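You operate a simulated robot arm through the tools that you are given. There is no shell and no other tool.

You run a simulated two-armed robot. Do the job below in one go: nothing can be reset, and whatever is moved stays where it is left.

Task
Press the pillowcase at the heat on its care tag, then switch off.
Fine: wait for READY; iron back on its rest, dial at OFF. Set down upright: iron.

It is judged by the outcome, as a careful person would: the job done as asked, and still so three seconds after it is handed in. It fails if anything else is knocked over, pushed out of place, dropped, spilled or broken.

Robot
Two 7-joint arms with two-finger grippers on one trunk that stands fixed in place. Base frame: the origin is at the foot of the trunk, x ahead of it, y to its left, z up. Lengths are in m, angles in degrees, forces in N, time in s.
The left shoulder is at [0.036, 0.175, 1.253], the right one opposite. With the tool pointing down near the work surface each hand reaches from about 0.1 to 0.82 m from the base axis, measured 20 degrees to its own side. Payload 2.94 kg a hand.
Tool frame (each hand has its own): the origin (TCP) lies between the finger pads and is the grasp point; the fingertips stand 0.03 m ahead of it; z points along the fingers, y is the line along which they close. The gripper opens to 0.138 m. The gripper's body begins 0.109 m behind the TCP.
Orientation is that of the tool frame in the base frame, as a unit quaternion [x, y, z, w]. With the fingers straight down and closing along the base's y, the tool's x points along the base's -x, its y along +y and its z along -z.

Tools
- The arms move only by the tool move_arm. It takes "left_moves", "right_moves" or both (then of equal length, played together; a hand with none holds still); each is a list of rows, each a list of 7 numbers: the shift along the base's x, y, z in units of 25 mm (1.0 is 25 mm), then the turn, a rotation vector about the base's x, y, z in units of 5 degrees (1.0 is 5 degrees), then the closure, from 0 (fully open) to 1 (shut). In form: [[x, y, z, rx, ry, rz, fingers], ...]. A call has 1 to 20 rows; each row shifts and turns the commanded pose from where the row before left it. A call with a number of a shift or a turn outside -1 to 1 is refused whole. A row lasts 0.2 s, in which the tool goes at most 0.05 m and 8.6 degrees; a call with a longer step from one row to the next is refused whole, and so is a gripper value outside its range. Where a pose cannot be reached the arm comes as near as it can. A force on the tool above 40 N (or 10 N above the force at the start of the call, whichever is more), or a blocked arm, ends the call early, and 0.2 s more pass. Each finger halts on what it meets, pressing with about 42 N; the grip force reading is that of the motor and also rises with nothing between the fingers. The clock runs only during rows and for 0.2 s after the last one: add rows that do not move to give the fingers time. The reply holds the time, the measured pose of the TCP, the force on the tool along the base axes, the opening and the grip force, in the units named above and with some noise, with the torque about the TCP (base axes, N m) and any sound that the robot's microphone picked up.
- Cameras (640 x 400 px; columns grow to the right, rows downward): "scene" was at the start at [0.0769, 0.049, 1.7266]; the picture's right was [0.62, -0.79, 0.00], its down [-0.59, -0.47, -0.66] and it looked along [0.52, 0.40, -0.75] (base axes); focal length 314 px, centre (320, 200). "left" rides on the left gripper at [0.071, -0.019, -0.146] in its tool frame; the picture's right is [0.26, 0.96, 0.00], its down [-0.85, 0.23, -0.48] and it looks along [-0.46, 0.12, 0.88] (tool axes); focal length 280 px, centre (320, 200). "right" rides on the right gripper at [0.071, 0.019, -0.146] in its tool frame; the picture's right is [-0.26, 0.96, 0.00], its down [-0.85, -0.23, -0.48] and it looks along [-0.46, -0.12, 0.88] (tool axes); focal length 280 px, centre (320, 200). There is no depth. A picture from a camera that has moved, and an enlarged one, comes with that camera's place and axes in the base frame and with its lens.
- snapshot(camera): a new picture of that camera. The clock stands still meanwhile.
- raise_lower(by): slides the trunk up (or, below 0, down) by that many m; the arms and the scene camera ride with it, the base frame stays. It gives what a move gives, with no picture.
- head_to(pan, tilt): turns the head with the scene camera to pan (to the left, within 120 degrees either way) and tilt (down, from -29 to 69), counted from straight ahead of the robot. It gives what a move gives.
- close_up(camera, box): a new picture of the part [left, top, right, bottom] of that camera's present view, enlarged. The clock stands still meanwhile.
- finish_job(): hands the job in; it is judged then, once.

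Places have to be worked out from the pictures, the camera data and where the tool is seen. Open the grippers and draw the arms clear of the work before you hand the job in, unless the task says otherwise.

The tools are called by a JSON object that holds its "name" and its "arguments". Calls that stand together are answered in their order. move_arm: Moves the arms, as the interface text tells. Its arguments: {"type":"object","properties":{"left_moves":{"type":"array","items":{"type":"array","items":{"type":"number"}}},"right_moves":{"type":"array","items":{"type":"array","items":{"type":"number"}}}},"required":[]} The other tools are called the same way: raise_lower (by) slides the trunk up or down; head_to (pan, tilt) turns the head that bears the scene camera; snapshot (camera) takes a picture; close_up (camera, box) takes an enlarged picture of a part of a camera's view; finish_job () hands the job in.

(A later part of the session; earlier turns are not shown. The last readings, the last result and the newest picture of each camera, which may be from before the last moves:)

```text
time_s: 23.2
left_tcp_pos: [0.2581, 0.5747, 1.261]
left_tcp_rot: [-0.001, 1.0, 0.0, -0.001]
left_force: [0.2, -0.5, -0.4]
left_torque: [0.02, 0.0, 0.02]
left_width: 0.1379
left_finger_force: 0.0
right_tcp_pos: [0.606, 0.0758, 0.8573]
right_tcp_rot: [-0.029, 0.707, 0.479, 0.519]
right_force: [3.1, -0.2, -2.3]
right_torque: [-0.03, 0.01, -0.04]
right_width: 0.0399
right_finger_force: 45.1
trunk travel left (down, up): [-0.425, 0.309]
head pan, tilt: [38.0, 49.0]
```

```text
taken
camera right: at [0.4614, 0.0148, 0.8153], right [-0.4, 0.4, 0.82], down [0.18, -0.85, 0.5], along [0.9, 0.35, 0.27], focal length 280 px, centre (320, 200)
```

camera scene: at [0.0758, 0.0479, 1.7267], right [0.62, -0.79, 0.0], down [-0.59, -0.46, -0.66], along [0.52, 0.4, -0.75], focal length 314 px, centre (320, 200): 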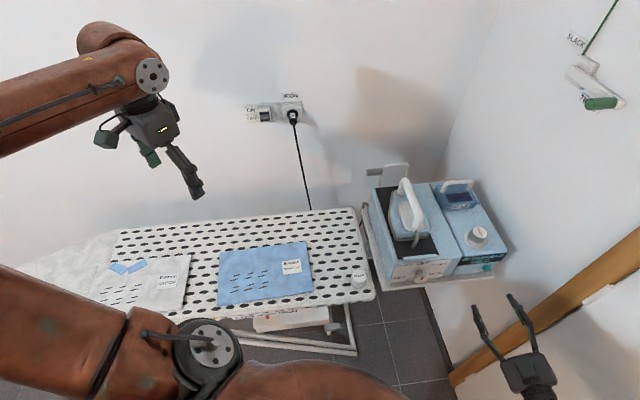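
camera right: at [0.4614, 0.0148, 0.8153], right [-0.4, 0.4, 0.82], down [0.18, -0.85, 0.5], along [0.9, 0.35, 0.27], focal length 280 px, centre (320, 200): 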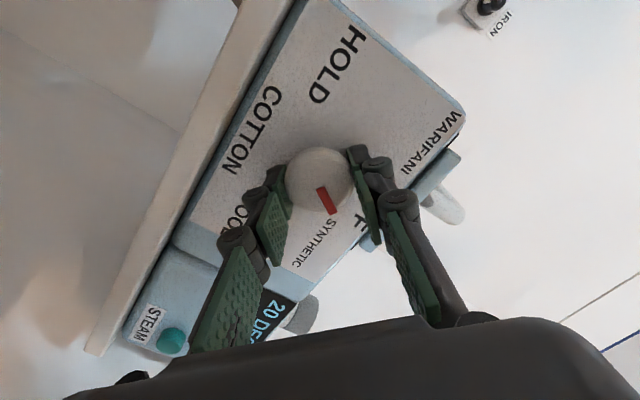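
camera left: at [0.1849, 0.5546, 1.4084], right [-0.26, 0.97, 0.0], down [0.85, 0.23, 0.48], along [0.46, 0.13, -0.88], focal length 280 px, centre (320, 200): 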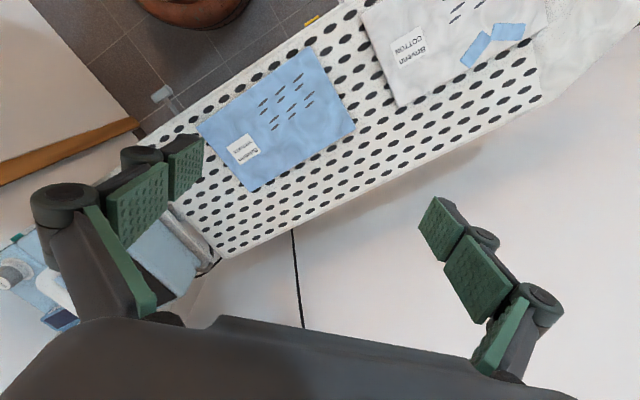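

The knob follows the hand; the mark is about halfway. I turn the remaining 30°.

{"name": "move_arm", "arguments": {"right_moves": [[0, 0, 0, 0.85, 0.85, 0, 1], [0, 0, 0, 0.85, 0.85, 0, 1], [0, 0, 0, 0.85, 0.85, 0, 1], [0, 0, 0, 0.85, 0.85, 0, 1], [0, 0, 0, 0.85, 0.85, 0, 1], [0, 0, 0, 0, 0, 0, 1]]}}

{"name": "snapshot", "arguments": {"camera": "right"}}

{"name": "close_up", "arguments": {"camera": "scene", "box": [370, 230, 530, 310]}}

```text
time_s: 24.6
left_tcp_pos: [0.2592, 0.5762, 1.261]
left_tcp_rot: [0.001, 1.0, 0.0, -0.001]
left_force: [-0.7, -0.2, -0.2]
left_torque: [-0.03, -0.01, 0.01]
left_width: 0.1382
left_finger_force: 0.1
right_tcp_pos: [0.6079, 0.0746, 0.858]
right_tcp_rot: [0.155, 0.691, 0.597, 0.377]
right_force: [5.7, 0.6, -11.6]
right_torque: [-0.13, 0.2, -0.15]
right_width: 0.0399
right_finger_force: 44.6
trunk travel left (down, up): [-0.425, 0.309]
head pan, tilt: [38.0, 49.0]
```

```text
taken
camera right: at [0.4528, 0.0235, 0.8508], right [-0.05, 0.06, 1.0], down [0.28, -0.96, 0.07], along [0.96, 0.29, 0.03], focal length 280 px, centre (320, 200)
```

right: 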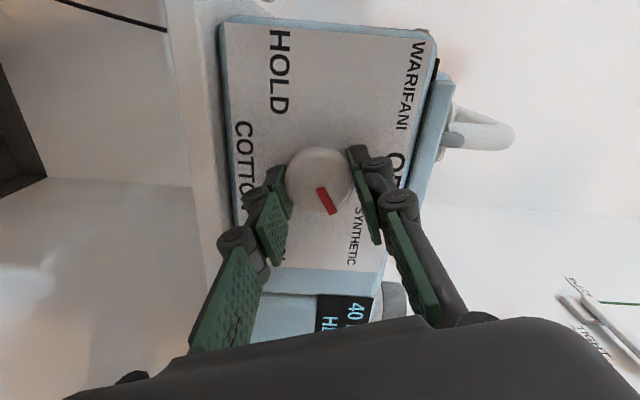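

```text
4.00 times, centred on (450, 270) of scene
camera zoom: at [0.0787, 0.0491, 1.7264], right [0.62, -0.79, 0.0], down [-0.6, -0.47, -0.66], along [0.52, 0.4, -0.76], focal length 1258 px, centre (-200, -80)
```

zoom: 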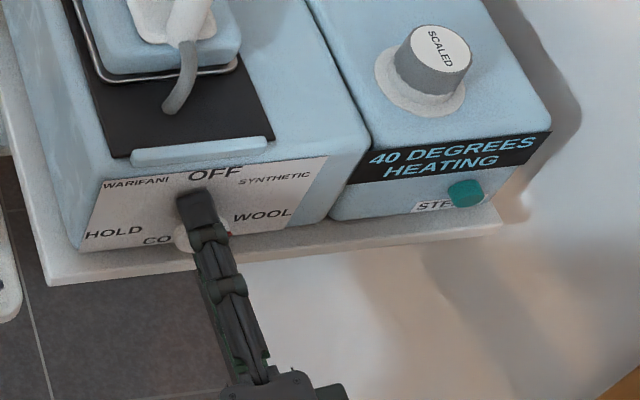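

The display now says 40 DEGREES HEATING. I release the knob and draw back to check where the mark points.

{"name": "move_arm", "arguments": {"right_moves": [[0, 0, 0, 0, 0, 0, 0.6], [0, 0, 0, 0, 0, 0, 0.45], [0, 0, 0, 0, 0, 0, 0.45], [-0.5, -0.5, 0, 0, 0, 0, 0.45], [-0.7, -0.7, 0, 0, 0, 0, 0.45], [-0.8, -0.8, 0, 0, 0, 0, 0.45], [-0.8, -0.8, 0, 0, 0, 0, 0.45], [-0.8, -0.8, 0, 0, 0, 0, 0.45]]}}

{"name": "snapshot", "arguments": {"camera": "right"}}

{"name": "close_up", "arguments": {"camera": "scene", "box": [370, 230, 530, 310]}}

```text
time_s: 26.4
left_tcp_pos: [0.2576, 0.5751, 1.261]
left_tcp_rot: [0.0, 1.0, 0.0, 0.0]
left_force: [0.2, 0.5, -0.3]
left_torque: [0.04, -0.02, -0.03]
left_width: 0.138
left_finger_force: 0.0
right_tcp_pos: [0.516, -0.0159, 0.8596]
right_tcp_rot: [0.154, 0.689, 0.598, 0.378]
right_force: [0.1, -0.4, -0.6]
right_torque: [-0.02, 0.0, -0.01]
right_width: 0.076
right_finger_force: 0.2
trunk travel left (down, up): [-0.425, 0.309]
head pan, tilt: [38.0, 49.0]
```

```text
taken
camera right: at [0.3614, -0.0667, 0.8528], right [-0.06, 0.05, 1.0], down [0.29, -0.96, 0.07], along [0.96, 0.29, 0.04], focal length 280 px, centre (320, 200)
```

right: 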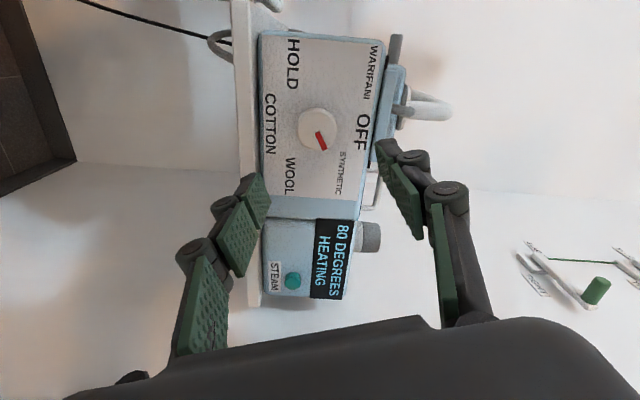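

```text
4.00 times, centred on (450, 270) of scene
camera zoom: at [0.076, 0.048, 1.7267], right [0.62, -0.79, 0.0], down [-0.59, -0.46, -0.66], along [0.52, 0.4, -0.75], focal length 1258 px, centre (-200, -80)
```

zoom: 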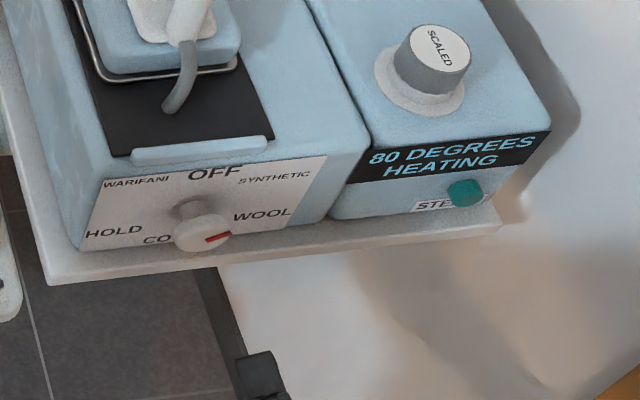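

{"name": "close_up", "arguments": {"camera": "right", "box": [250, 70, 390, 210]}}

```text
2.86 times, centred on (320, 140) of right
camera zoom: at [0.3614, -0.0667, 0.8528], right [-0.06, 0.05, 1.0], down [0.29, -0.96, 0.07], along [0.96, 0.29, 0.04], focal length 801 px, centre (320, 371)
```

zoom: 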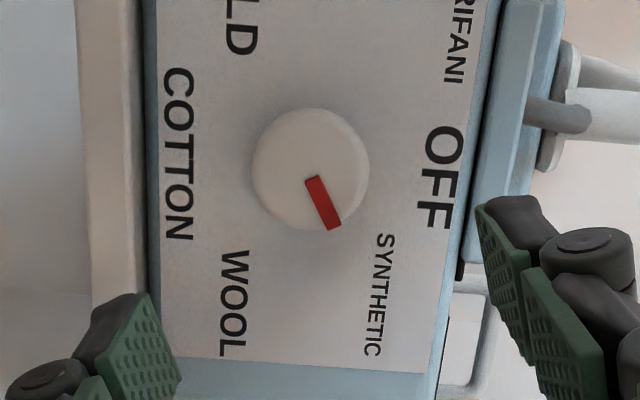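

The mark points at SYNTHETIC (≈62°), and it is heating (80°). I withdraw the right hand to the right, and bring the left hand over towards the iron, turned 45° so the fingers will close across its handle.

{"name": "move_arm", "arguments": {"left_moves": [[0.8, -0.8, 0.2, 0, 0, 0.45, 0], [0.8, -0.8, 0.2, 0, 0, 0.45, 0], [0.8, -0.8, 0, 0, 0, 0.45, 0], [0.8, -0.8, 0, 0, 0, 0.45, 0], [0.8, -0.8, 0, 0, 0, 0.45, 0], [0.8, -0.8, 0, 0, 0, 0.45, 0], [0.8, -0.8, 0, 0, 0, 0.45, 0], [0.8, -0.8, 0, 0, 0, 0.45, 0], [0.8, -0.8, 0, 0, 0, 0.45, 0], [0.8, -0.8, 0, 0, 0, 0.45, 0], [0.8, -0.8, 0, 0, 0, 0.45, 0], [0.8, -0.8, 0, 0, 0, 0.45, 0], [0.8, -0.8, 0, 0, 0, 0.45, 0], [0.8, -0.8, 0, 0, 0, 0.45, 0], [0.8, -0.8, 0, 0, 0, 0.45, 0], [0.8, -0.8, 0, 0, 0, 0.45, 0], [0.8, -0.8, 0, 0, 0, 0.45, 0], [0.8, -0.8, 0, 0, 0, 0.45, 0], [0.8, -0.8, 0, 0, 0, 0.45, 0], [0.8, -0.8, 0, 0, 0, 0.45, 0]], "right_moves": [[-0.5, -0.8, 0, 0, 0, 0, 0.45], [-0.5, -0.8, 0, 0, 0, 0, 0.45], [-0.5, -0.8, 0, 0, 0, 0, 0.45], [-0.5, -0.8, 0, 0, 0, 0, 0.45], [-0.5, -0.8, 0, 0, 0, 0, 0.45], [-0.5, -0.8, 0, 0, 0, 0, 0.45], [-0.5, -0.8, 0, 0, 0, 0, 0.45], [-0.5, -0.8, 0, 0, 0, 0, 0.45], [0, 0, 0, 0, 0, 0, 0.45], [0, 0, 0, 0, 0, 0, 0.45], [0, 0, 0, 0, 0, 0, 0.45], [0, 0, 0, 0, 0, 0, 0.45], [0, 0, 0, 0, 0, 0, 0.45], [0, 0, 0, 0, 0, 0, 0.45], [0, 0, 0, 0, 0, 0, 0.45], [0, 0, 0, 0, 0, 0, 0.45], [0, 0, 0, 0, 0, 0, 0.45], [0, 0, 0, 0, 0, 0, 0.45], [0, 0, 0, 0, 0, 0, 0.45], [0, 0, 0, 0, 0, 0, 0.45]]}}

{"name": "snapshot", "arguments": {"camera": "scene"}}

{"name": "snapshot", "arguments": {"camera": "left"}}

```text
time_s: 30.6
left_tcp_pos: [0.5592, 0.3022, 1.2995]
left_tcp_rot: [-0.384, 0.923, -0.001, 0.001]
left_force: [-0.1, -1.6, 0.0]
left_torque: [0.0, 0.0, 0.0]
left_width: 0.138
left_finger_force: 0.1
left hand out of reach, approached as far as the arm can: row 15, 16, 17, 18, 19, 20
right_tcp_pos: [0.4171, -0.1777, 0.8584]
right_tcp_rot: [0.155, 0.69, 0.597, 0.378]
right_force: [0.0, -0.1, -0.7]
right_torque: [0.02, 0.03, 0.02]
right_width: 0.0757
right_finger_force: 0.0
trunk travel left (down, up): [-0.425, 0.309]
head pan, tilt: [38.0, 49.0]
```

```text
taken
camera scene: at [0.0775, 0.0476, 1.7266], right [0.62, -0.79, 0.0], down [-0.59, -0.46, -0.66], along [0.52, 0.4, -0.75], focal length 314 px, centre (320, 200)
```

scene: 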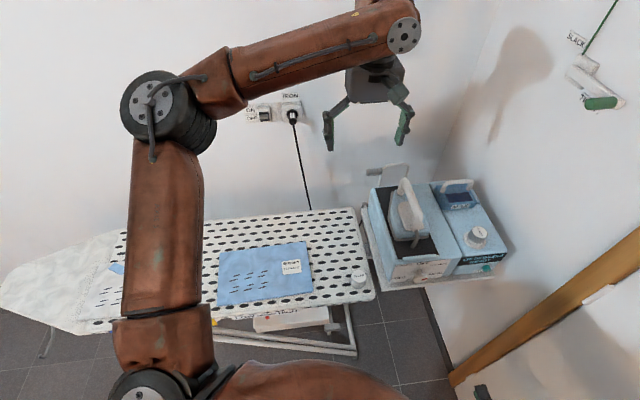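

```text
taken
camera left: at [0.5235, 0.2392, 1.4451], right [-0.87, 0.5, 0.0], down [0.43, 0.76, 0.48], along [0.24, 0.41, -0.88], focal length 280 px, centre (320, 200)
```

left: 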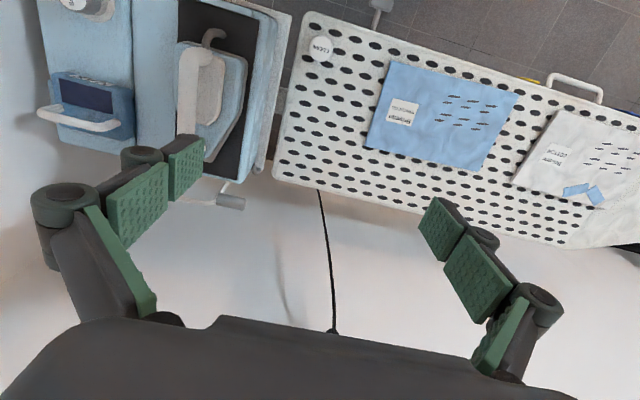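

At that height the left arm runs out of reach; lower down it reaches farther. First I use this view to measure the iron's handle.

{"name": "close_up", "arguments": {"camera": "left", "box": [130, 0, 290, 180]}}

{"name": "close_up", "arguments": {"camera": "scene", "box": [360, 160, 520, 290]}}

```text
2.22 times, centred on (210, 90) of left
camera zoom: at [0.5235, 0.2392, 1.4451], right [-0.87, 0.5, 0.0], down [0.43, 0.76, 0.48], along [0.24, 0.41, -0.88], focal length 623 px, centre (564, 444)
```

zoom: 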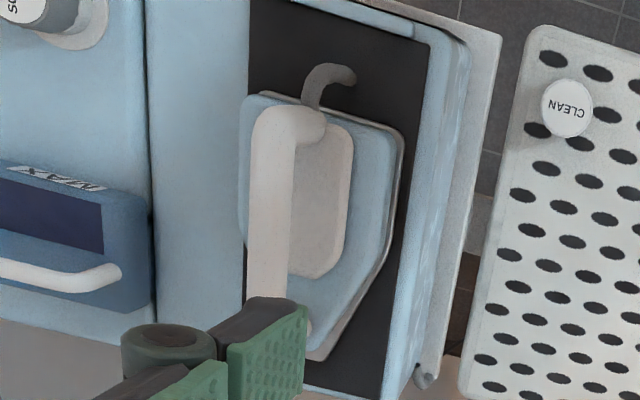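

```text
3.08 times, centred on (440, 225) of scene
camera zoom: at [0.0775, 0.0476, 1.7266], right [0.62, -0.79, 0.0], down [-0.59, -0.46, -0.66], along [0.52, 0.4, -0.75], focal length 967 px, centre (-49, 123)
```

zoom: 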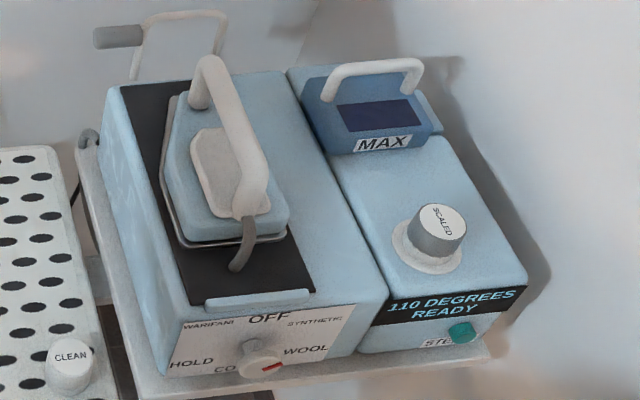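

Ready: "110 DEGREES READY". The handle bar triangulates to ends (0.664, 0.165) and (0.761, 0.259) at z ≈ 1.03, about 28 mm thick, running along 45°. I lower the left hand and move above the handle's middle.

{"name": "move_arm", "arguments": {"left_moves": [[0, 0, -0.8, 0, 0, 0, 0], [0, 0, -1, 0, 0, 0, 0], [0, 0, -1, 0, 0, 0, 0], [0, 0, -1, 0, 0, 0, 0], [0, 0, -1, 0, 0, 0, 0], [0, 0, -1, 0, 0, 0, 0], [0, 0, -1, 0, 0, 0, 0], [0.68, -0.4, 0, 0, 0, 0, 0], [0.68, -0.4, 0, 0, 0, 0, 0], [0.68, -0.4, 0, 0, 0, 0, 0], [0.68, -0.4, 0, 0, 0, 0, 0], [0.68, -0.4, 0, 0, 0, 0, 0], [0.68, -0.4, 0, 0, 0, 0, 0], [0.68, -0.4, 0, 0, 0, 0, 0], [0.68, -0.4, 0, 0, 0, 0, 0], [0.68, -0.4, 0, 0, 0, 0, 0], [0, 0, 0, 0, 0, 0, 0]]}}

{"name": "snapshot", "arguments": {"camera": "scene"}}

{"name": "snapshot", "arguments": {"camera": "left"}}

```text
time_s: 34.2
left_tcp_pos: [0.5756, 0.2946, 1.1279]
left_tcp_rot: [-0.382, 0.924, -0.001, 0.0]
left_force: [0.4, 0.3, -0.2]
left_torque: [0.01, 0.01, -0.01]
left_width: 0.138
left_finger_force: 0.1
left hand out of reach, approached as far as the arm can: row 9, 10, 11, 12, 13, 14, 15, 16
right_tcp_pos: [0.4161, -0.1766, 0.8599]
right_tcp_rot: [0.153, 0.69, 0.598, 0.378]
right_force: [0.0, 0.2, 0.5]
right_torque: [-0.01, 0.01, -0.02]
right_width: 0.0758
right_finger_force: 0.1
trunk travel left (down, up): [-0.425, 0.309]
head pan, tilt: [38.0, 49.0]
```

```text
taken
camera scene: at [0.0767, 0.0483, 1.7266], right [0.62, -0.79, 0.0], down [-0.59, -0.46, -0.66], along [0.52, 0.4, -0.75], focal length 314 px, centre (320, 200)
```

scene: 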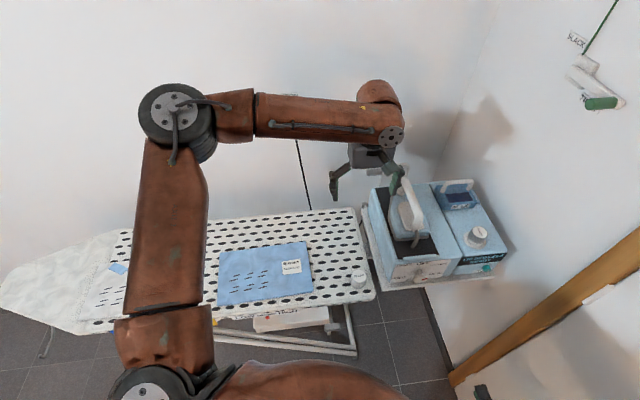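

```text
taken
camera left: at [0.5383, 0.2309, 1.2748], right [-0.87, 0.5, 0.0], down [0.44, 0.76, 0.48], along [0.24, 0.41, -0.88], focal length 280 px, centre (320, 200)
```

left: 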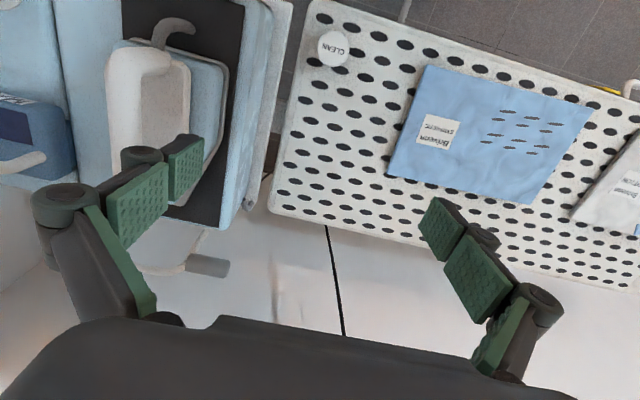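

Still out of reach although the arm isn't extended, so it looks like a wrist/height limit. I raise the trunk 0.2 m so the reach is like that near the work surface.

{"name": "raise_lower", "arguments": {"by": 0.2}}

{"name": "move_arm", "arguments": {"left_moves": [[0.4, -0.2, -0.3, 0, 0, 0, 0], [0.6, -0.35, -0.5, 0, 0, 0, 0], [0.6, -0.35, -0.5, 0, 0, 0, 0], [0.6, -0.35, -0.5, 0, 0, 0, 0]]}}

```text
time_s: 36.4
left_tcp_pos: [0.5645, 0.2948, 1.3496]
left_tcp_rot: [-0.383, 0.924, -0.008, 0.019]
left_force: [0.0, 0.8, 0.4]
left_torque: [0.01, 0.04, -0.01]
left_width: 0.1382
left_finger_force: 0.1
right_tcp_pos: [0.4163, -0.1755, 1.0583]
right_tcp_rot: [0.155, 0.69, 0.597, 0.378]
right_force: [1.1, 0.1, 0.0]
right_torque: [0.01, 0.0, -0.02]
right_width: 0.0759
right_finger_force: 0.0
trunk travel left (down, up): [-0.625, 0.109]
head pan, tilt: [38.0, 49.0]
```

```text
time_s: 37.4
left_tcp_pos: [0.5626, 0.2988, 1.3147]
left_tcp_rot: [-0.383, 0.924, -0.009, 0.019]
left_force: [0.3, 0.2, 0.6]
left_torque: [0.02, 0.0, -0.03]
left_width: 0.1382
left_finger_force: 0.1
left hand out of reach, approached as far as the arm can: row 1, 2, 3, 4
right_tcp_pos: [0.4185, -0.1754, 1.059]
right_tcp_rot: [0.156, 0.69, 0.597, 0.378]
right_force: [0.0, 0.1, -0.3]
right_torque: [0.0, 0.02, 0.0]
right_width: 0.0758
right_finger_force: 0.1
trunk travel left (down, up): [-0.625, 0.109]
head pan, tilt: [38.0, 49.0]
```

Still stuck at a joint limit at this yaw. I rotate the left hand back to yaw 0 here in free air, then test extension.

{"name": "move_arm", "arguments": {"left_moves": [[0, 0, 0, 0, 0, -1, 0], [0, 0, 0, 0, 0, -1, 0], [0, 0, 0, 0, 0, -1, 0], [0, 0, 0, 0, 0, -1, 0], [0, 0, 0, 0, 0, -1, 0], [0, 0, 0, 0, 0, -1, 0], [0, 0, 0, 0, 0, -1, 0], [0, 0, 0, 0, 0, -1, 0], [0, 0, 0, 0, 0, -1, 0]]}}

{"name": "move_arm", "arguments": {"left_moves": [[0.6, -0.35, -0.5, 0, 0, 0, 0], [0.6, -0.35, -0.5, 0, 0, 0, 0], [0.6, -0.35, -0.5, 0, 0, 0, 0], [0.6, -0.35, -0.5, 0, 0, 0, 0], [0.6, -0.35, -0.5, 0, 0, 0, 0], [0.6, -0.35, -0.5, 0, 0, 0, 0]]}}

{"name": "snapshot", "arguments": {"camera": "scene"}}

```text
time_s: 39.4
left_tcp_pos: [0.5607, 0.2974, 1.3152]
left_tcp_rot: [-0.001, 1.0, -0.015, 0.014]
left_force: [-0.9, -0.4, 0.5]
left_torque: [-0.01, 0.02, -0.01]
left_width: 0.1379
left_finger_force: 0.0
right_tcp_pos: [0.4163, -0.1742, 1.0577]
right_tcp_rot: [0.154, 0.69, 0.598, 0.377]
right_force: [-0.3, 0.6, -0.3]
right_torque: [0.0, -0.02, 0.04]
right_width: 0.0759
right_finger_force: 0.1
trunk travel left (down, up): [-0.625, 0.109]
head pan, tilt: [38.0, 49.0]
```

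```text
time_s: 40.8
left_tcp_pos: [0.5518, 0.3014, 1.2708]
left_tcp_rot: [0.0, 1.0, -0.015, 0.015]
left_force: [-0.7, -0.2, -0.4]
left_torque: [-0.05, 0.04, -0.01]
left_width: 0.1382
left_finger_force: 0.0
left hand out of reach, approached as far as the arm can: row 1, 2, 3, 4, 5, 6
right_tcp_pos: [0.4158, -0.1742, 1.0591]
right_tcp_rot: [0.154, 0.69, 0.598, 0.378]
right_force: [0.5, -0.1, -0.1]
right_torque: [-0.01, 0.01, 0.01]
right_width: 0.0759
right_finger_force: 0.0
trunk travel left (down, up): [-0.625, 0.109]
head pan, tilt: [38.0, 49.0]
```

```text
taken
camera scene: at [0.0438, 0.0483, 1.9264], right [0.62, -0.79, 0.0], down [-0.59, -0.46, -0.66], along [0.52, 0.4, -0.75], focal length 314 px, centre (320, 200)
```

scene: 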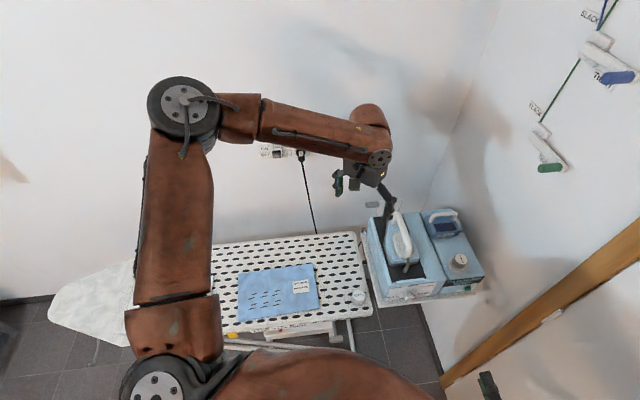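

Still limited at yaw 0, so it isn't the yaw. I test a pure +x extension.

{"name": "move_arm", "arguments": {"left_moves": [[0.8, 0, 0, 0, 0, 0, 0], [0.8, 0, 0, 0, 0, 0, 0], [0.8, 0, 0, 0, 0, 0, 0], [0.8, 0, 0, 0, 0, 0, 0]]}}

{"name": "move_arm", "arguments": {"left_moves": [[0, -0.8, 0, 0, 0, 0, 0], [0, -0.8, 0, 0, 0, 0, 0], [0, -0.8, 0, 0, 0, 0, 0], [0, -0.8, 0, 0, 0, 0, 0]]}}

{"name": "move_arm", "arguments": {"left_moves": [[0, 0, -0.8, 0, 0, 0, 0], [0, 0, -0.8, 0, 0, 0, 0], [0, 0, -0.8, 0, 0, 0, 0], [0, 0, -0.8, 0, 0, 0, 0]]}}

```text
time_s: 41.8
left_tcp_pos: [0.571, 0.3302, 1.2892]
left_tcp_rot: [0.0, 1.0, -0.015, 0.013]
left_force: [0.8, 0.0, 1.0]
left_torque: [0.01, 0.0, 0.01]
left_width: 0.1377
left_finger_force: 0.1
left hand out of reach, approached as far as the arm can: row 1, 2, 3, 4
right_tcp_pos: [0.4164, -0.1752, 1.0606]
right_tcp_rot: [0.155, 0.69, 0.597, 0.378]
right_force: [0.3, -0.5, 0.4]
right_torque: [-0.01, -0.04, -0.01]
right_width: 0.0759
right_finger_force: 0.1
trunk travel left (down, up): [-0.625, 0.109]
head pan, tilt: [38.0, 49.0]
```

```text
time_s: 42.8
left_tcp_pos: [0.5384, 0.2669, 1.297]
left_tcp_rot: [-0.001, 1.0, -0.016, 0.015]
left_force: [-0.7, 0.1, 0.9]
left_torque: [0.04, 0.0, -0.03]
left_width: 0.1379
left_finger_force: 0.1
left hand out of reach, approached as far as the arm can: row 1, 2, 3, 4
right_tcp_pos: [0.416, -0.1758, 1.0604]
right_tcp_rot: [0.154, 0.69, 0.598, 0.378]
right_force: [-1.3, -0.7, 0.4]
right_torque: [-0.01, -0.02, 0.03]
right_width: 0.0757
right_finger_force: 0.1
trunk travel left (down, up): [-0.625, 0.109]
head pan, tilt: [38.0, 49.0]
```

```text
time_s: 43.8
left_tcp_pos: [0.5202, 0.2845, 1.2255]
left_tcp_rot: [0.001, 1.0, -0.016, 0.014]
left_force: [-0.3, 0.0, -0.9]
left_torque: [-0.02, -0.03, 0.02]
left_width: 0.1382
left_finger_force: 0.0
left hand out of reach, approached as far as the arm can: row 1, 2, 3, 4
right_tcp_pos: [0.4171, -0.1745, 1.0592]
right_tcp_rot: [0.154, 0.69, 0.597, 0.378]
right_force: [-0.1, -1.0, 0.0]
right_torque: [0.0, 0.0, 0.01]
right_width: 0.0759
right_finger_force: 0.2
trunk travel left (down, up): [-0.625, 0.109]
head pan, tilt: [38.0, 49.0]
```

The limit behaves like a stuck elbow posture (elbow raised and out). I bring the left hand back toward the body, and lower the trunk again, to re-approach from a lower arm posture.

{"name": "move_arm", "arguments": {"left_moves": [[-0.8, 0.8, 0, 0, 0, 0, 0], [-0.8, 0.8, 0, 0, 0, 0, 0], [-0.8, 0.8, 0, 0, 0, 0, 0], [-0.8, 0.8, 0, 0, 0, 0, 0], [-0.8, 0.8, 0, 0, 0, 0, 0], [-0.8, 0.8, 0, 0, 0, 0, 0]]}}

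{"name": "raise_lower", "arguments": {"by": -0.1}}

{"name": "snapshot", "arguments": {"camera": "scene"}}

```text
time_s: 45.2
left_tcp_pos: [0.4, 0.403, 1.2255]
left_tcp_rot: [0.001, 1.0, -0.016, 0.014]
left_force: [-0.5, 0.8, -0.1]
left_torque: [-0.02, -0.06, -0.03]
left_width: 0.138
left_finger_force: 0.0
right_tcp_pos: [0.4149, -0.174, 1.0599]
right_tcp_rot: [0.153, 0.691, 0.597, 0.379]
right_force: [0.1, 0.3, 0.2]
right_torque: [-0.04, 0.01, -0.03]
right_width: 0.0759
right_finger_force: 0.0
trunk travel left (down, up): [-0.625, 0.109]
head pan, tilt: [38.0, 49.0]
```

```text
time_s: 46.5
left_tcp_pos: [0.401, 0.4006, 1.1255]
left_tcp_rot: [0.0, 1.0, -0.015, 0.013]
left_force: [0.4, -0.2, 1.2]
left_torque: [-0.03, -0.01, -0.02]
left_width: 0.1382
left_finger_force: 0.1
right_tcp_pos: [0.4151, -0.1759, 0.9599]
right_tcp_rot: [0.154, 0.69, 0.599, 0.378]
right_force: [0.3, 0.1, 0.2]
right_torque: [0.03, 0.0, -0.02]
right_width: 0.0758
right_finger_force: 0.0
trunk travel left (down, up): [-0.525, 0.209]
head pan, tilt: [38.0, 49.0]
```

```text
taken
camera scene: at [0.0521, 0.0481, 1.8267], right [0.62, -0.79, 0.0], down [-0.59, -0.46, -0.66], along [0.52, 0.4, -0.75], focal length 314 px, centre (320, 200)
```

scene: 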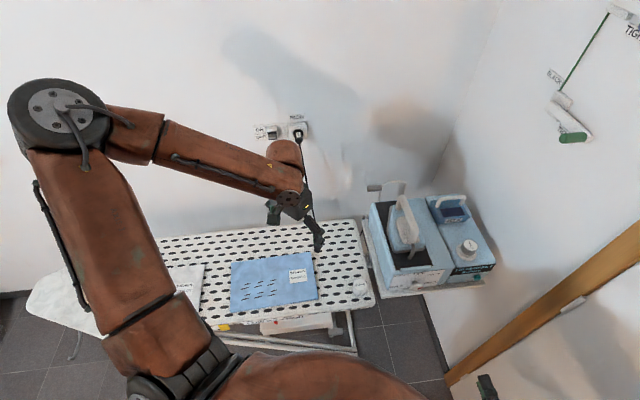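

I lower the left hand over the board (to z ≈ 0.975), then extend outward toward the gap left of the station to see if it goes further there.

{"name": "move_arm", "arguments": {"left_moves": [[0, 0, -1, 0, 0, 0, 0], [0, 0, -1, 0, 0, 0, 0], [0, 0, -1, 0, 0, 0, 0], [0, 0, -1, 0, 0, 0, 0], [0, 0, -1, 0, 0, 0, 0], [0, 0, -1, 0, 0, 0, 0], [0.8, 0, 0, 0, 0, 0, 0], [0.8, 0, 0, 0, 0, 0, 0], [0.8, 0, 0, 0, 0, 0, 0], [0.8, 0, 0, 0, 0, 0, 0], [0.8, 0, 0, 0, 0, 0, 0], [0.8, 0, 0, 0, 0, 0, 0]]}}

{"name": "snapshot", "arguments": {"camera": "scene"}}

```text
time_s: 49.1
left_tcp_pos: [0.4961, 0.4088, 1.0044]
left_tcp_rot: [-0.001, 1.0, -0.014, 0.015]
left_force: [0.3, -0.7, -0.2]
left_torque: [-0.01, -0.07, 0.0]
left_width: 0.1381
left_finger_force: 0.1
left hand out of reach, approached as far as the arm can: row 10, 11, 12
right_tcp_pos: [0.4167, -0.1753, 0.9597]
right_tcp_rot: [0.154, 0.69, 0.598, 0.377]
right_force: [0.6, -0.3, -0.1]
right_torque: [0.01, -0.01, 0.02]
right_width: 0.076
right_finger_force: 0.2
trunk travel left (down, up): [-0.525, 0.209]
head pan, tilt: [38.0, 49.0]
```

```text
taken
camera scene: at [0.0526, 0.0481, 1.8265], right [0.62, -0.79, 0.0], down [-0.59, -0.46, -0.66], along [0.52, 0.4, -0.75], focal length 314 px, centre (320, 200)
```

scene: 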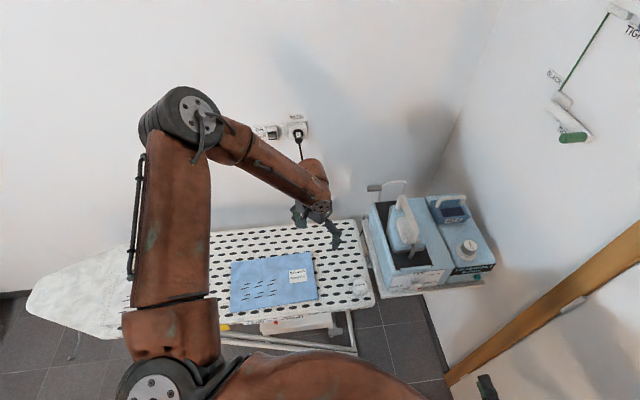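

The reach seems tied to the wrist bend rather than distance. Tilting the fingers forward along the handle's direction (+45° line) keeps the grip valid and brings the wrist closer. I lift, yaw +45° again and pitch the left hand forward 45°.

{"name": "move_arm", "arguments": {"left_moves": [[-0.3, -0.6, 0.7, 0.34, 0.32, 0, 0], [-0.3, -0.6, 0.7, 0, 0, 1, 0], [-0.3, -0.6, 0.7, 0, 0, 1, 0], [-0.3, -0.6, 0.7, 0, 0, 1, 0], [-0.3, -0.6, 0.7, 0, 0, 1, 0], [-0.3, -0.6, 0.7, 0, 0, 1, 0], [-0.2, -0.6, 0.7, 0, 0, 1, 0], [0, 0, 0.5, 0, 0, 1, 0], [0, 0, 0, 0, 0, 1, 0], [0, 0, 0, 0, 0, 1, 0], [0, 0, 0, 0.909, -0.909, 0, 0], [0, 0, 0, 0.909, -0.909, 0, 0], [0, 0, 0, 0.909, -0.909, 0, 0], [0, 0, 0, 0.909, -0.909, 0, 0], [0, 0, 0, 0.909, -0.909, 0, 0], [0, 0, 0, 0.909, -0.909, 0, 0], [0, 0, 0, 0.909, -0.909, 0, 0], [0, 0, 0, 0, 0, 0, 0]]}}

{"name": "snapshot", "arguments": {"camera": "scene"}}

{"name": "snapshot", "arguments": {"camera": "left"}}

```text
time_s: 52.9
left_tcp_pos: [0.472, 0.3491, 1.1795]
left_tcp_rot: [-0.354, 0.853, 0.147, 0.353]
left_force: [0.6, 0.4, -0.9]
left_torque: [-0.01, -0.04, 0.01]
left_width: 0.1381
left_finger_force: 0.1
left hand out of reach, approached as far as the arm can: row 16, 17
right_tcp_pos: [0.4162, -0.1751, 0.9596]
right_tcp_rot: [0.154, 0.69, 0.597, 0.378]
right_force: [0.1, 0.1, -0.2]
right_torque: [0.0, -0.04, 0.01]
right_width: 0.0756
right_finger_force: 0.1
trunk travel left (down, up): [-0.525, 0.209]
head pan, tilt: [38.0, 49.0]
```

```text
taken
camera scene: at [0.0524, 0.0494, 1.8265], right [0.62, -0.79, 0.0], down [-0.59, -0.47, -0.66], along [0.52, 0.4, -0.75], focal length 314 px, centre (320, 200)
```

scene: 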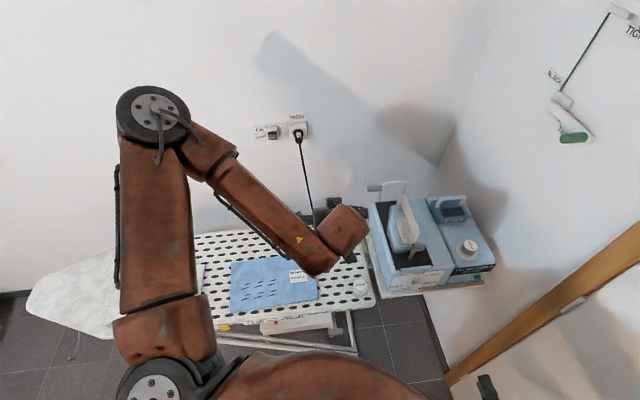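

```text
taken
camera left: at [0.3777, 0.2284, 1.2327], right [-0.81, 0.55, -0.18], down [0.02, 0.35, 0.94], along [0.58, 0.76, -0.3], focal length 280 px, centre (320, 200)
```

left: 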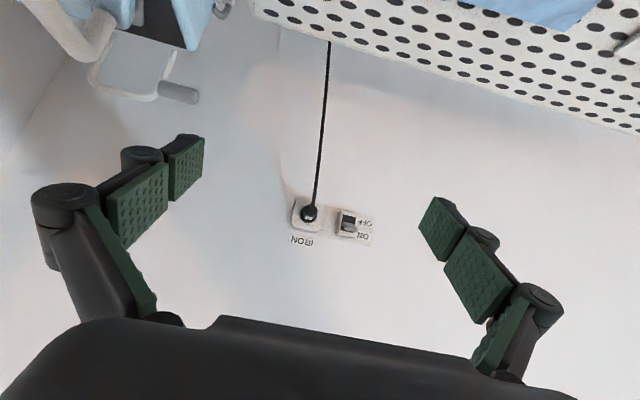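

Here the wrist got too close to the shoulder, which may explain this limit. I now move the tilted hand outward toward the iron and see how far it goes.

{"name": "move_arm", "arguments": {"left_moves": [[0.8, -0.3, 0, 0, 0, 0, 0], [0.8, -0.5, 0, 0, 0, 0, 0], [0.8, -0.6, 0, 0, 0, 0, 0], [0.8, -0.6, 0, 0, 0, 0, 0], [0.8, -0.6, 0, 0, 0, 0, 0], [0.8, -0.6, 0, 0, 0, 0, 0]]}}

{"name": "snapshot", "arguments": {"camera": "scene"}}

```text
time_s: 54.3
left_tcp_pos: [0.5583, 0.3255, 1.2108]
left_tcp_rot: [-0.354, 0.854, 0.144, 0.353]
left_force: [0.1, 1.1, 0.0]
left_torque: [0.03, -0.02, -0.02]
left_width: 0.1381
left_finger_force: 0.0
left hand out of reach, approached as far as the arm can: row 3, 4, 5, 6
right_tcp_pos: [0.4177, -0.175, 0.9597]
right_tcp_rot: [0.154, 0.69, 0.598, 0.378]
right_force: [0.6, -0.5, 0.3]
right_torque: [-0.03, 0.03, 0.0]
right_width: 0.0761
right_finger_force: 0.1
trunk travel left (down, up): [-0.525, 0.209]
head pan, tilt: [38.0, 49.0]
```

```text
taken
camera scene: at [0.0525, 0.0481, 1.8265], right [0.62, -0.79, 0.0], down [-0.59, -0.46, -0.66], along [0.52, 0.4, -0.75], focal length 314 px, centre (320, 200)
```

scene: 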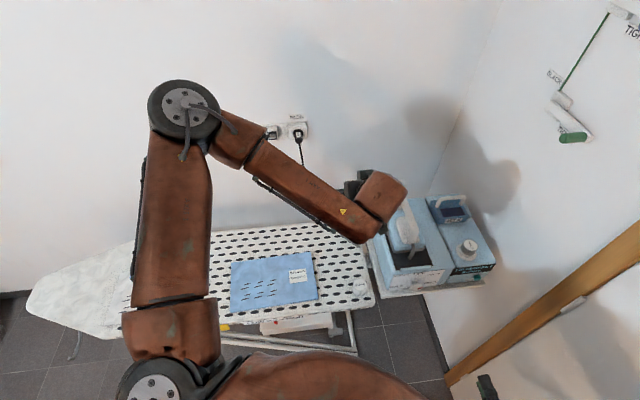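

The elbow always stops at the same place when it gets stuck, so I try a different route: level the hand, swing out to the left, extend the arm straighter, then sweep right.

{"name": "move_arm", "arguments": {"left_moves": [[-0.3, 0.8, -0.2, -0.909, 0.909, 0, 0], [-0.3, 0.8, -0.2, -0.909, 0.909, 0, 0], [-0.3, 0.8, -0.2, -0.909, 0.909, 0, 0], [-0.3, 0.8, -0.2, -0.909, 0.909, 0, 0], [-0.3, 0.8, -0.2, -0.909, 0.909, 0, 0], [-0.3, 0.8, -0.2, -0.909, 0.909, 0, 0], [-0.3, 0.8, -0.2, -0.909, 0.909, 0, 0], [-0.3, 0.8, -0.2, 0, 0, 0, 0], [0, 0, 0, 0, 0, 0, 0]]}}

{"name": "move_arm", "arguments": {"left_moves": [[0.8, 0.2, -0.2, 0, 0, 0, 0], [0.8, 0.2, -0.2, 0, 0, 0, 0], [0.8, 0.2, -0.2, 0, 0, 0, 0], [0.8, 0.2, -0.2, 0, 0, 0, 0], [0.8, 0, -0.2, 0, 0, 0, 0], [0.8, 0, -0.2, 0, 0, 0, 0]]}}

{"name": "snapshot", "arguments": {"camera": "scene"}}

```text
time_s: 56.3
left_tcp_pos: [0.4983, 0.4863, 1.1704]
left_tcp_rot: [-0.383, 0.924, 0.001, 0.0]
left_force: [1.2, -0.5, 0.3]
left_torque: [0.01, 0.04, -0.03]
left_width: 0.1377
left_finger_force: 0.0
right_tcp_pos: [0.4167, -0.1752, 0.9597]
right_tcp_rot: [0.155, 0.69, 0.598, 0.378]
right_force: [0.0, -0.5, 0.5]
right_torque: [0.01, 0.03, -0.01]
right_width: 0.076
right_finger_force: 0.1
trunk travel left (down, up): [-0.525, 0.209]
head pan, tilt: [38.0, 49.0]
```

```text
time_s: 57.7
left_tcp_pos: [0.5891, 0.5073, 1.1506]
left_tcp_rot: [-0.382, 0.924, 0.0, 0.001]
left_force: [-0.4, -0.3, -0.1]
left_torque: [0.0, 0.0, -0.05]
left_width: 0.138
left_finger_force: 0.0
left hand out of reach, approached as far as the arm can: row 5, 6
right_tcp_pos: [0.4157, -0.1755, 0.96]
right_tcp_rot: [0.155, 0.689, 0.599, 0.378]
right_force: [0.0, -0.3, 0.2]
right_torque: [0.01, 0.01, 0.0]
right_width: 0.0758
right_finger_force: 0.1
trunk travel left (down, up): [-0.525, 0.209]
head pan, tilt: [38.0, 49.0]
```

```text
taken
camera scene: at [0.0525, 0.0478, 1.8265], right [0.62, -0.79, 0.0], down [-0.59, -0.46, -0.66], along [0.52, 0.4, -0.75], focal length 314 px, centre (320, 200)
```

scene: 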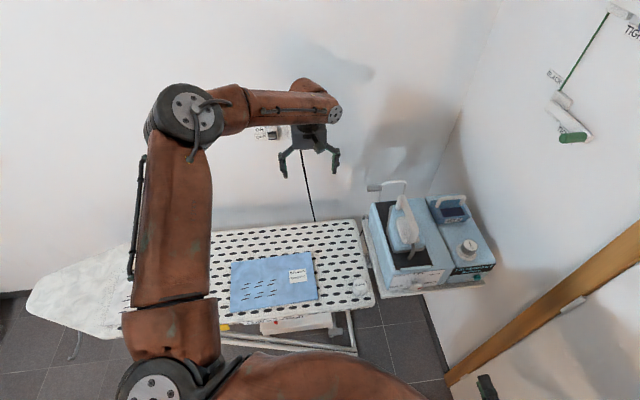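

The elbow is pinned in a corner of shoulder limits (raised, inward). I'll pull the hand in, raise the trunk, and lower the hand close to the body so the elbow drops, then extend from that posture.

{"name": "move_arm", "arguments": {"left_moves": [[-1, -0.4, 0, 0, 0, -0.75, 0], [-1, -0.4, 0, 0, 0, -0.75, 0], [-1, -0.4, 0, 0, 0, -0.75, 0], [-1, -0.4, 0, 0, 0, -0.75, 0], [-1, -0.4, 0, 0, 0, -0.75, 0], [-1, -0.4, 0, 0, 0, -0.75, 0], [-1, -0.4, 0, 0, 0, -0.75, 0], [-1, -0.4, 0, 0, 0, -0.75, 0], [-1, -0.4, 0, 0, 0, -0.75, 0], [-1, -0.4, 0, 0, 0, -0.75, 0], [-1, -0.4, 0, 0, 0, -0.75, 0], [-1, -0.4, 0, 0, 0, -0.75, 0]]}}

{"name": "raise_lower", "arguments": {"by": 0.2}}

{"name": "snapshot", "arguments": {"camera": "scene"}}

```text
time_s: 60.5
left_tcp_pos: [0.3464, 0.3918, 1.1941]
left_tcp_rot: [0.012, 0.998, -0.003, 0.068]
left_force: [-0.2, 0.4, -0.2]
left_torque: [-0.07, -0.03, -0.03]
left_width: 0.1378
left_finger_force: 0.1
left hand out of reach, approached as far as the arm can: row 11, 12
right_tcp_pos: [0.4167, -0.1734, 0.9593]
right_tcp_rot: [0.155, 0.69, 0.597, 0.378]
right_force: [0.5, 0.5, 0.4]
right_torque: [0.01, -0.02, -0.03]
right_width: 0.0759
right_finger_force: 0.0
trunk travel left (down, up): [-0.525, 0.209]
head pan, tilt: [38.0, 49.0]
stopped in row 12 (left hand): the arm was blocked; the commanded pose is now the measured one
```

```text
time_s: 62.7
left_tcp_pos: [0.3462, 0.3915, 1.394]
left_tcp_rot: [0.012, 0.998, -0.004, 0.068]
left_force: [0.1, 0.4, 0.7]
left_torque: [0.0, -0.02, 0.03]
left_width: 0.1379
left_finger_force: 0.0
right_tcp_pos: [0.4175, -0.1756, 1.1597]
right_tcp_rot: [0.154, 0.69, 0.598, 0.378]
right_force: [-0.2, -0.4, -0.4]
right_torque: [-0.02, -0.01, 0.0]
right_width: 0.0759
right_finger_force: 0.2
trunk travel left (down, up): [-0.725, 0.009]
head pan, tilt: [38.0, 49.0]
```

```text
taken
camera scene: at [0.0412, 0.0485, 2.0261], right [0.62, -0.79, 0.0], down [-0.59, -0.46, -0.66], along [0.52, 0.4, -0.75], focal length 314 px, centre (320, 200)
```

scene: 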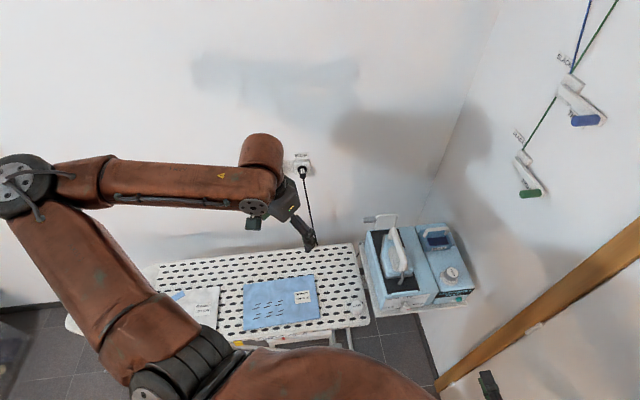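

I level the hand and lower it to about z ≈ 1.03 with the trunk high, then check the elbow posture.

{"name": "move_arm", "arguments": {"left_moves": [[0, 0, -0.8, 0, 0.78, 0, 0], [0, 0, -0.8, 0, 0.78, 0, 0], [0, 0, -1, 0, 0, 0, 0], [0, 0, -1, 0, 0, 0, 0], [0, 0, -1, 0, 0, 0, 0], [0, 0, -1, 0, 0, 0, 0], [0, 0, -1, 0, 0, 0, 0], [0, 0, -1, 0, 0, 0, 0], [0, 0, -1, 0, 0, 0, 0], [0, 0, -1, 0, 0, 0, 0], [0, 0, -1, 0, 0, 0, 0], [0, 0, -1, 0, 0, 0, 0], [0, 0, -1, 0, 0, 0, 0], [0, 0, -1, 0, 0, 0, 0], [0, 0, -1, 0, 0, 0, 0]]}}

{"name": "snapshot", "arguments": {"camera": "scene"}}

```text
time_s: 65.9
left_tcp_pos: [0.3347, 0.4026, 1.128]
left_tcp_rot: [0.011, 1.0, -0.003, 0.001]
left_force: [-0.9, 0.3, -0.4]
left_torque: [-0.04, -0.02, 0.0]
left_width: 0.1379
left_finger_force: 0.1
left hand out of reach, approached as far as the arm can: row 11, 12, 13, 14, 15
right_tcp_pos: [0.4166, -0.1759, 1.1603]
right_tcp_rot: [0.154, 0.689, 0.599, 0.378]
right_force: [-0.2, 0.1, 0.0]
right_torque: [0.01, 0.03, -0.04]
right_width: 0.076
right_finger_force: 0.0
trunk travel left (down, up): [-0.725, 0.009]
head pan, tilt: [38.0, 49.0]
```

```text
taken
camera scene: at [0.0406, 0.0491, 2.0262], right [0.62, -0.79, 0.0], down [-0.59, -0.47, -0.66], along [0.52, 0.4, -0.75], focal length 314 px, centre (320, 200)
```

scene: 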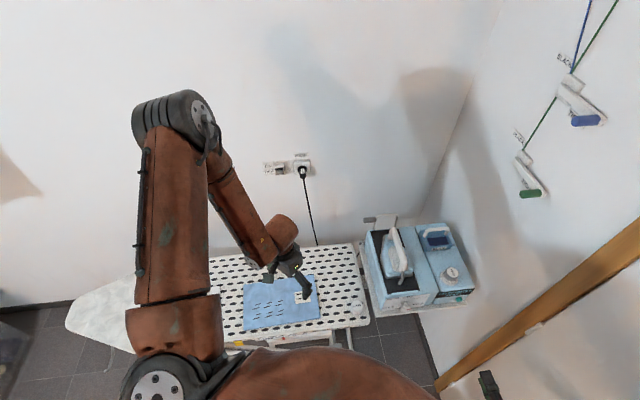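

The left arm keeps ending in an elbow-high posture. I turn the head to compare the right arm's posture, which reaches inward well.

{"name": "head_to", "arguments": {"pan": -40, "tilt": 45}}

{"name": "snapshot", "arguments": {"camera": "scene"}}

```text
time_s: 67.4
left_tcp_pos: [0.3349, 0.4037, 1.1271]
left_tcp_rot: [0.012, 1.0, -0.003, 0.001]
left_force: [-0.4, -0.1, -0.3]
left_torque: [0.01, -0.02, -0.01]
left_width: 0.1376
left_finger_force: 0.0
right_tcp_pos: [0.4156, -0.1743, 1.1598]
right_tcp_rot: [0.154, 0.691, 0.597, 0.378]
right_force: [0.0, 0.3, 0.3]
right_torque: [0.02, 0.01, -0.01]
right_width: 0.0759
right_finger_force: 0.0
trunk travel left (down, up): [-0.725, 0.009]
head pan, tilt: [-40.0, 45.0]
```

```text
taken
camera scene: at [0.0421, -0.052, 2.0317], right [-0.64, -0.77, 0.0], down [-0.54, 0.45, -0.71], along [0.54, -0.45, -0.71], focal length 314 px, centre (320, 200)
```

scene: 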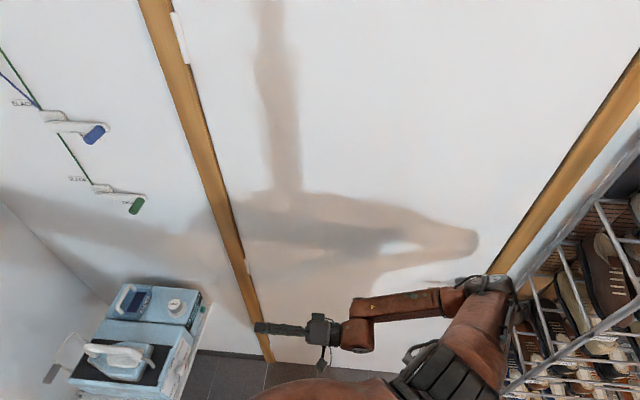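

The right arm works with its elbow out to the side and low; the left should mirror that. I raise the left hand relative to its shoulder, lower the trunk back to its start height, then bring the hand inward close to the body before extending.

{"name": "move_arm", "arguments": {"left_moves": [[0, 0, 1, 0, 0, 0, 0], [0, 0, 1, 0, 0, 0, 0], [0, 0, 1, 0, 0, 0, 0], [0, 0, 1, 0, 0, 0, 0], [0, 0, 1, 0, 0, 0, 0], [0, 0, 1, 0, 0, 0, 0], [0, 0, 1, 0, 0, 0, 0], [0, 0, 1, 0, 0, 0, 0], [0, 0, 1, 0, 0, 0, 0], [0, 0, 1, 0, 0, 0, 0], [0, 0, 1, 0, 0, 0, 0], [0, 0, 1, 0, 0, 0, 0]]}}

{"name": "raise_lower", "arguments": {"by": -0.3}}

{"name": "head_to", "arguments": {"pan": 38, "tilt": 49}}

{"name": "snapshot", "arguments": {"camera": "scene"}}

```text
time_s: 70.0
left_tcp_pos: [0.332, 0.4027, 1.429]
left_tcp_rot: [0.012, 1.0, -0.003, 0.0]
left_force: [-0.1, 0.1, -0.6]
left_torque: [0.0, -0.03, 0.0]
left_width: 0.138
left_finger_force: 0.2
right_tcp_pos: [0.4156, -0.1751, 1.1593]
right_tcp_rot: [0.154, 0.69, 0.598, 0.378]
right_force: [0.0, -0.4, 0.7]
right_torque: [0.0, 0.01, -0.07]
right_width: 0.0759
right_finger_force: 0.0
trunk travel left (down, up): [-0.725, 0.009]
head pan, tilt: [-40.0, 45.0]
```

```text
time_s: 73.0
left_tcp_pos: [0.3318, 0.4028, 1.1279]
left_tcp_rot: [0.011, 1.0, -0.002, 0.001]
left_force: [-0.3, -0.2, -0.3]
left_torque: [-0.01, 0.01, 0.02]
left_width: 0.1381
left_finger_force: 0.2
right_tcp_pos: [0.4159, -0.1747, 0.8603]
right_tcp_rot: [0.154, 0.69, 0.598, 0.377]
right_force: [-0.4, 0.4, 1.1]
right_torque: [0.01, 0.01, 0.0]
right_width: 0.076
right_finger_force: 0.0
trunk travel left (down, up): [-0.425, 0.309]
head pan, tilt: [-40.0, 45.0]
```

```text
time_s: 74.5
left_tcp_pos: [0.332, 0.4036, 1.1285]
left_tcp_rot: [0.012, 1.0, -0.003, 0.0]
left_force: [-0.2, 0.5, -0.3]
left_torque: [-0.01, 0.03, -0.02]
left_width: 0.1379
left_finger_force: 0.0
right_tcp_pos: [0.4165, -0.1752, 0.8602]
right_tcp_rot: [0.154, 0.69, 0.598, 0.378]
right_force: [0.0, -0.4, -0.3]
right_torque: [-0.01, -0.01, 0.04]
right_width: 0.0761
right_finger_force: 0.1
trunk travel left (down, up): [-0.425, 0.309]
head pan, tilt: [38.0, 49.0]
```

```text
taken
camera scene: at [0.0766, 0.0483, 1.7266], right [0.62, -0.79, 0.0], down [-0.59, -0.46, -0.66], along [0.52, 0.4, -0.75], focal length 314 px, centre (320, 200)
```

scene: 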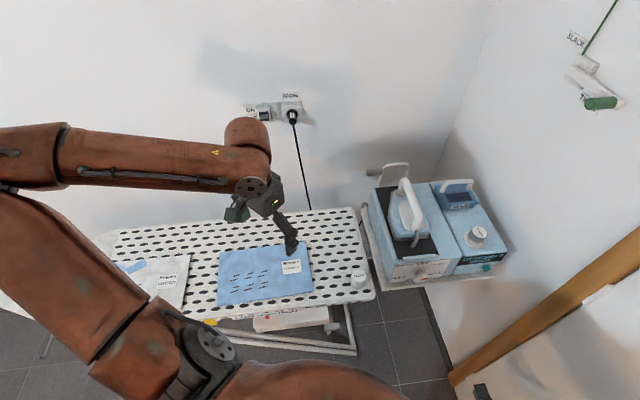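

The left elbow is out to the side again. Now I bring the hand inward (−y) near the body at slightly higher z, then test extending in +x from there.

{"name": "move_arm", "arguments": {"left_moves": [[0.1, -0.6, 0.5, 0, 0, 0, 0], [0.1, -0.8, 0.5, 0, 0, 0, 0], [0.1, -0.8, 0.5, 0, 0, 0, 0], [0.1, -0.8, 0.5, 0, 0, 0, 0], [0.1, -0.8, 0.5, 0, 0, 0, 0], [0.1, -0.8, 0, 0, 0, 0, 0], [0.1, -0.8, 0, 0, 0, 0, 0], [0.1, -0.8, 0, 0, 0, 0, 0], [0.1, -0.8, 0, 0, 0, 0, 0], [0.1, -0.8, 0, 0, 0, 0, 0]]}}

{"name": "snapshot", "arguments": {"camera": "scene"}}

```text
time_s: 76.7
left_tcp_pos: [0.3574, 0.2077, 1.1915]
left_tcp_rot: [0.012, 1.0, -0.002, -0.001]
left_force: [0.5, -0.4, 0.1]
left_torque: [0.02, 0.02, -0.03]
left_width: 0.138
left_finger_force: 0.1
right_tcp_pos: [0.4168, -0.1758, 0.8584]
right_tcp_rot: [0.154, 0.69, 0.598, 0.378]
right_force: [0.6, 0.0, -0.1]
right_torque: [0.01, -0.02, -0.01]
right_width: 0.0758
right_finger_force: 0.1
trunk travel left (down, up): [-0.425, 0.309]
head pan, tilt: [38.0, 49.0]
```

```text
taken
camera scene: at [0.0771, 0.0475, 1.7266], right [0.62, -0.79, 0.0], down [-0.59, -0.46, -0.66], along [0.52, 0.4, -0.75], focal length 314 px, centre (320, 200)
```

scene: 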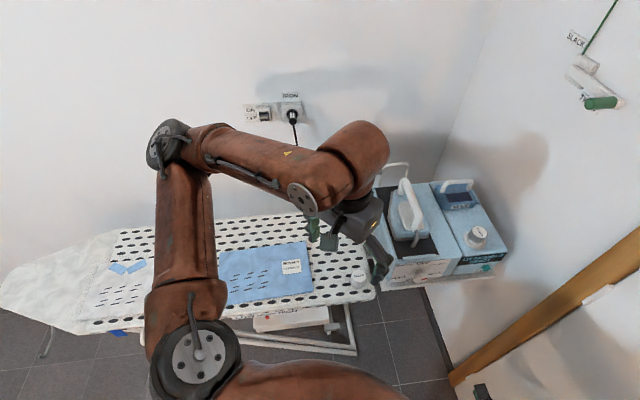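

That worked. I now extend along +x at this y, staying at z ≈ 1.19.

{"name": "move_arm", "arguments": {"left_moves": [[0.8, 0, 0, 0, 0, 0, 0], [0.8, 0, 0, 0, 0, 0, 0], [0.8, 0, 0, 0, 0, 0, 0], [0.8, 0, 0, 0, 0, 0, 0], [0.8, 0, 0, 0, 0, 0, 0], [0.8, 0, 0, 0, 0, 0, 0]]}}

{"name": "snapshot", "arguments": {"camera": "scene"}}

```text
time_s: 78.1
left_tcp_pos: [0.4788, 0.2083, 1.1923]
left_tcp_rot: [0.011, 1.0, -0.003, 0.0]
left_force: [0.5, -0.3, -0.4]
left_torque: [0.01, -0.01, 0.02]
left_width: 0.1382
left_finger_force: 0.1
right_tcp_pos: [0.4166, -0.1749, 0.8597]
right_tcp_rot: [0.153, 0.69, 0.598, 0.377]
right_force: [0.9, 0.4, 0.2]
right_torque: [-0.02, -0.01, -0.02]
right_width: 0.0759
right_finger_force: 0.0
trunk travel left (down, up): [-0.425, 0.309]
head pan, tilt: [38.0, 49.0]
```

```text
taken
camera scene: at [0.0773, 0.0479, 1.7266], right [0.62, -0.79, 0.0], down [-0.59, -0.46, -0.66], along [0.52, 0.4, -0.75], focal length 314 px, centre (320, 200)
```

scene: 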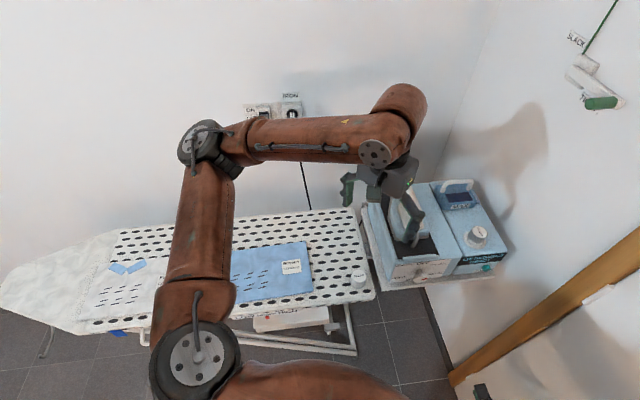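

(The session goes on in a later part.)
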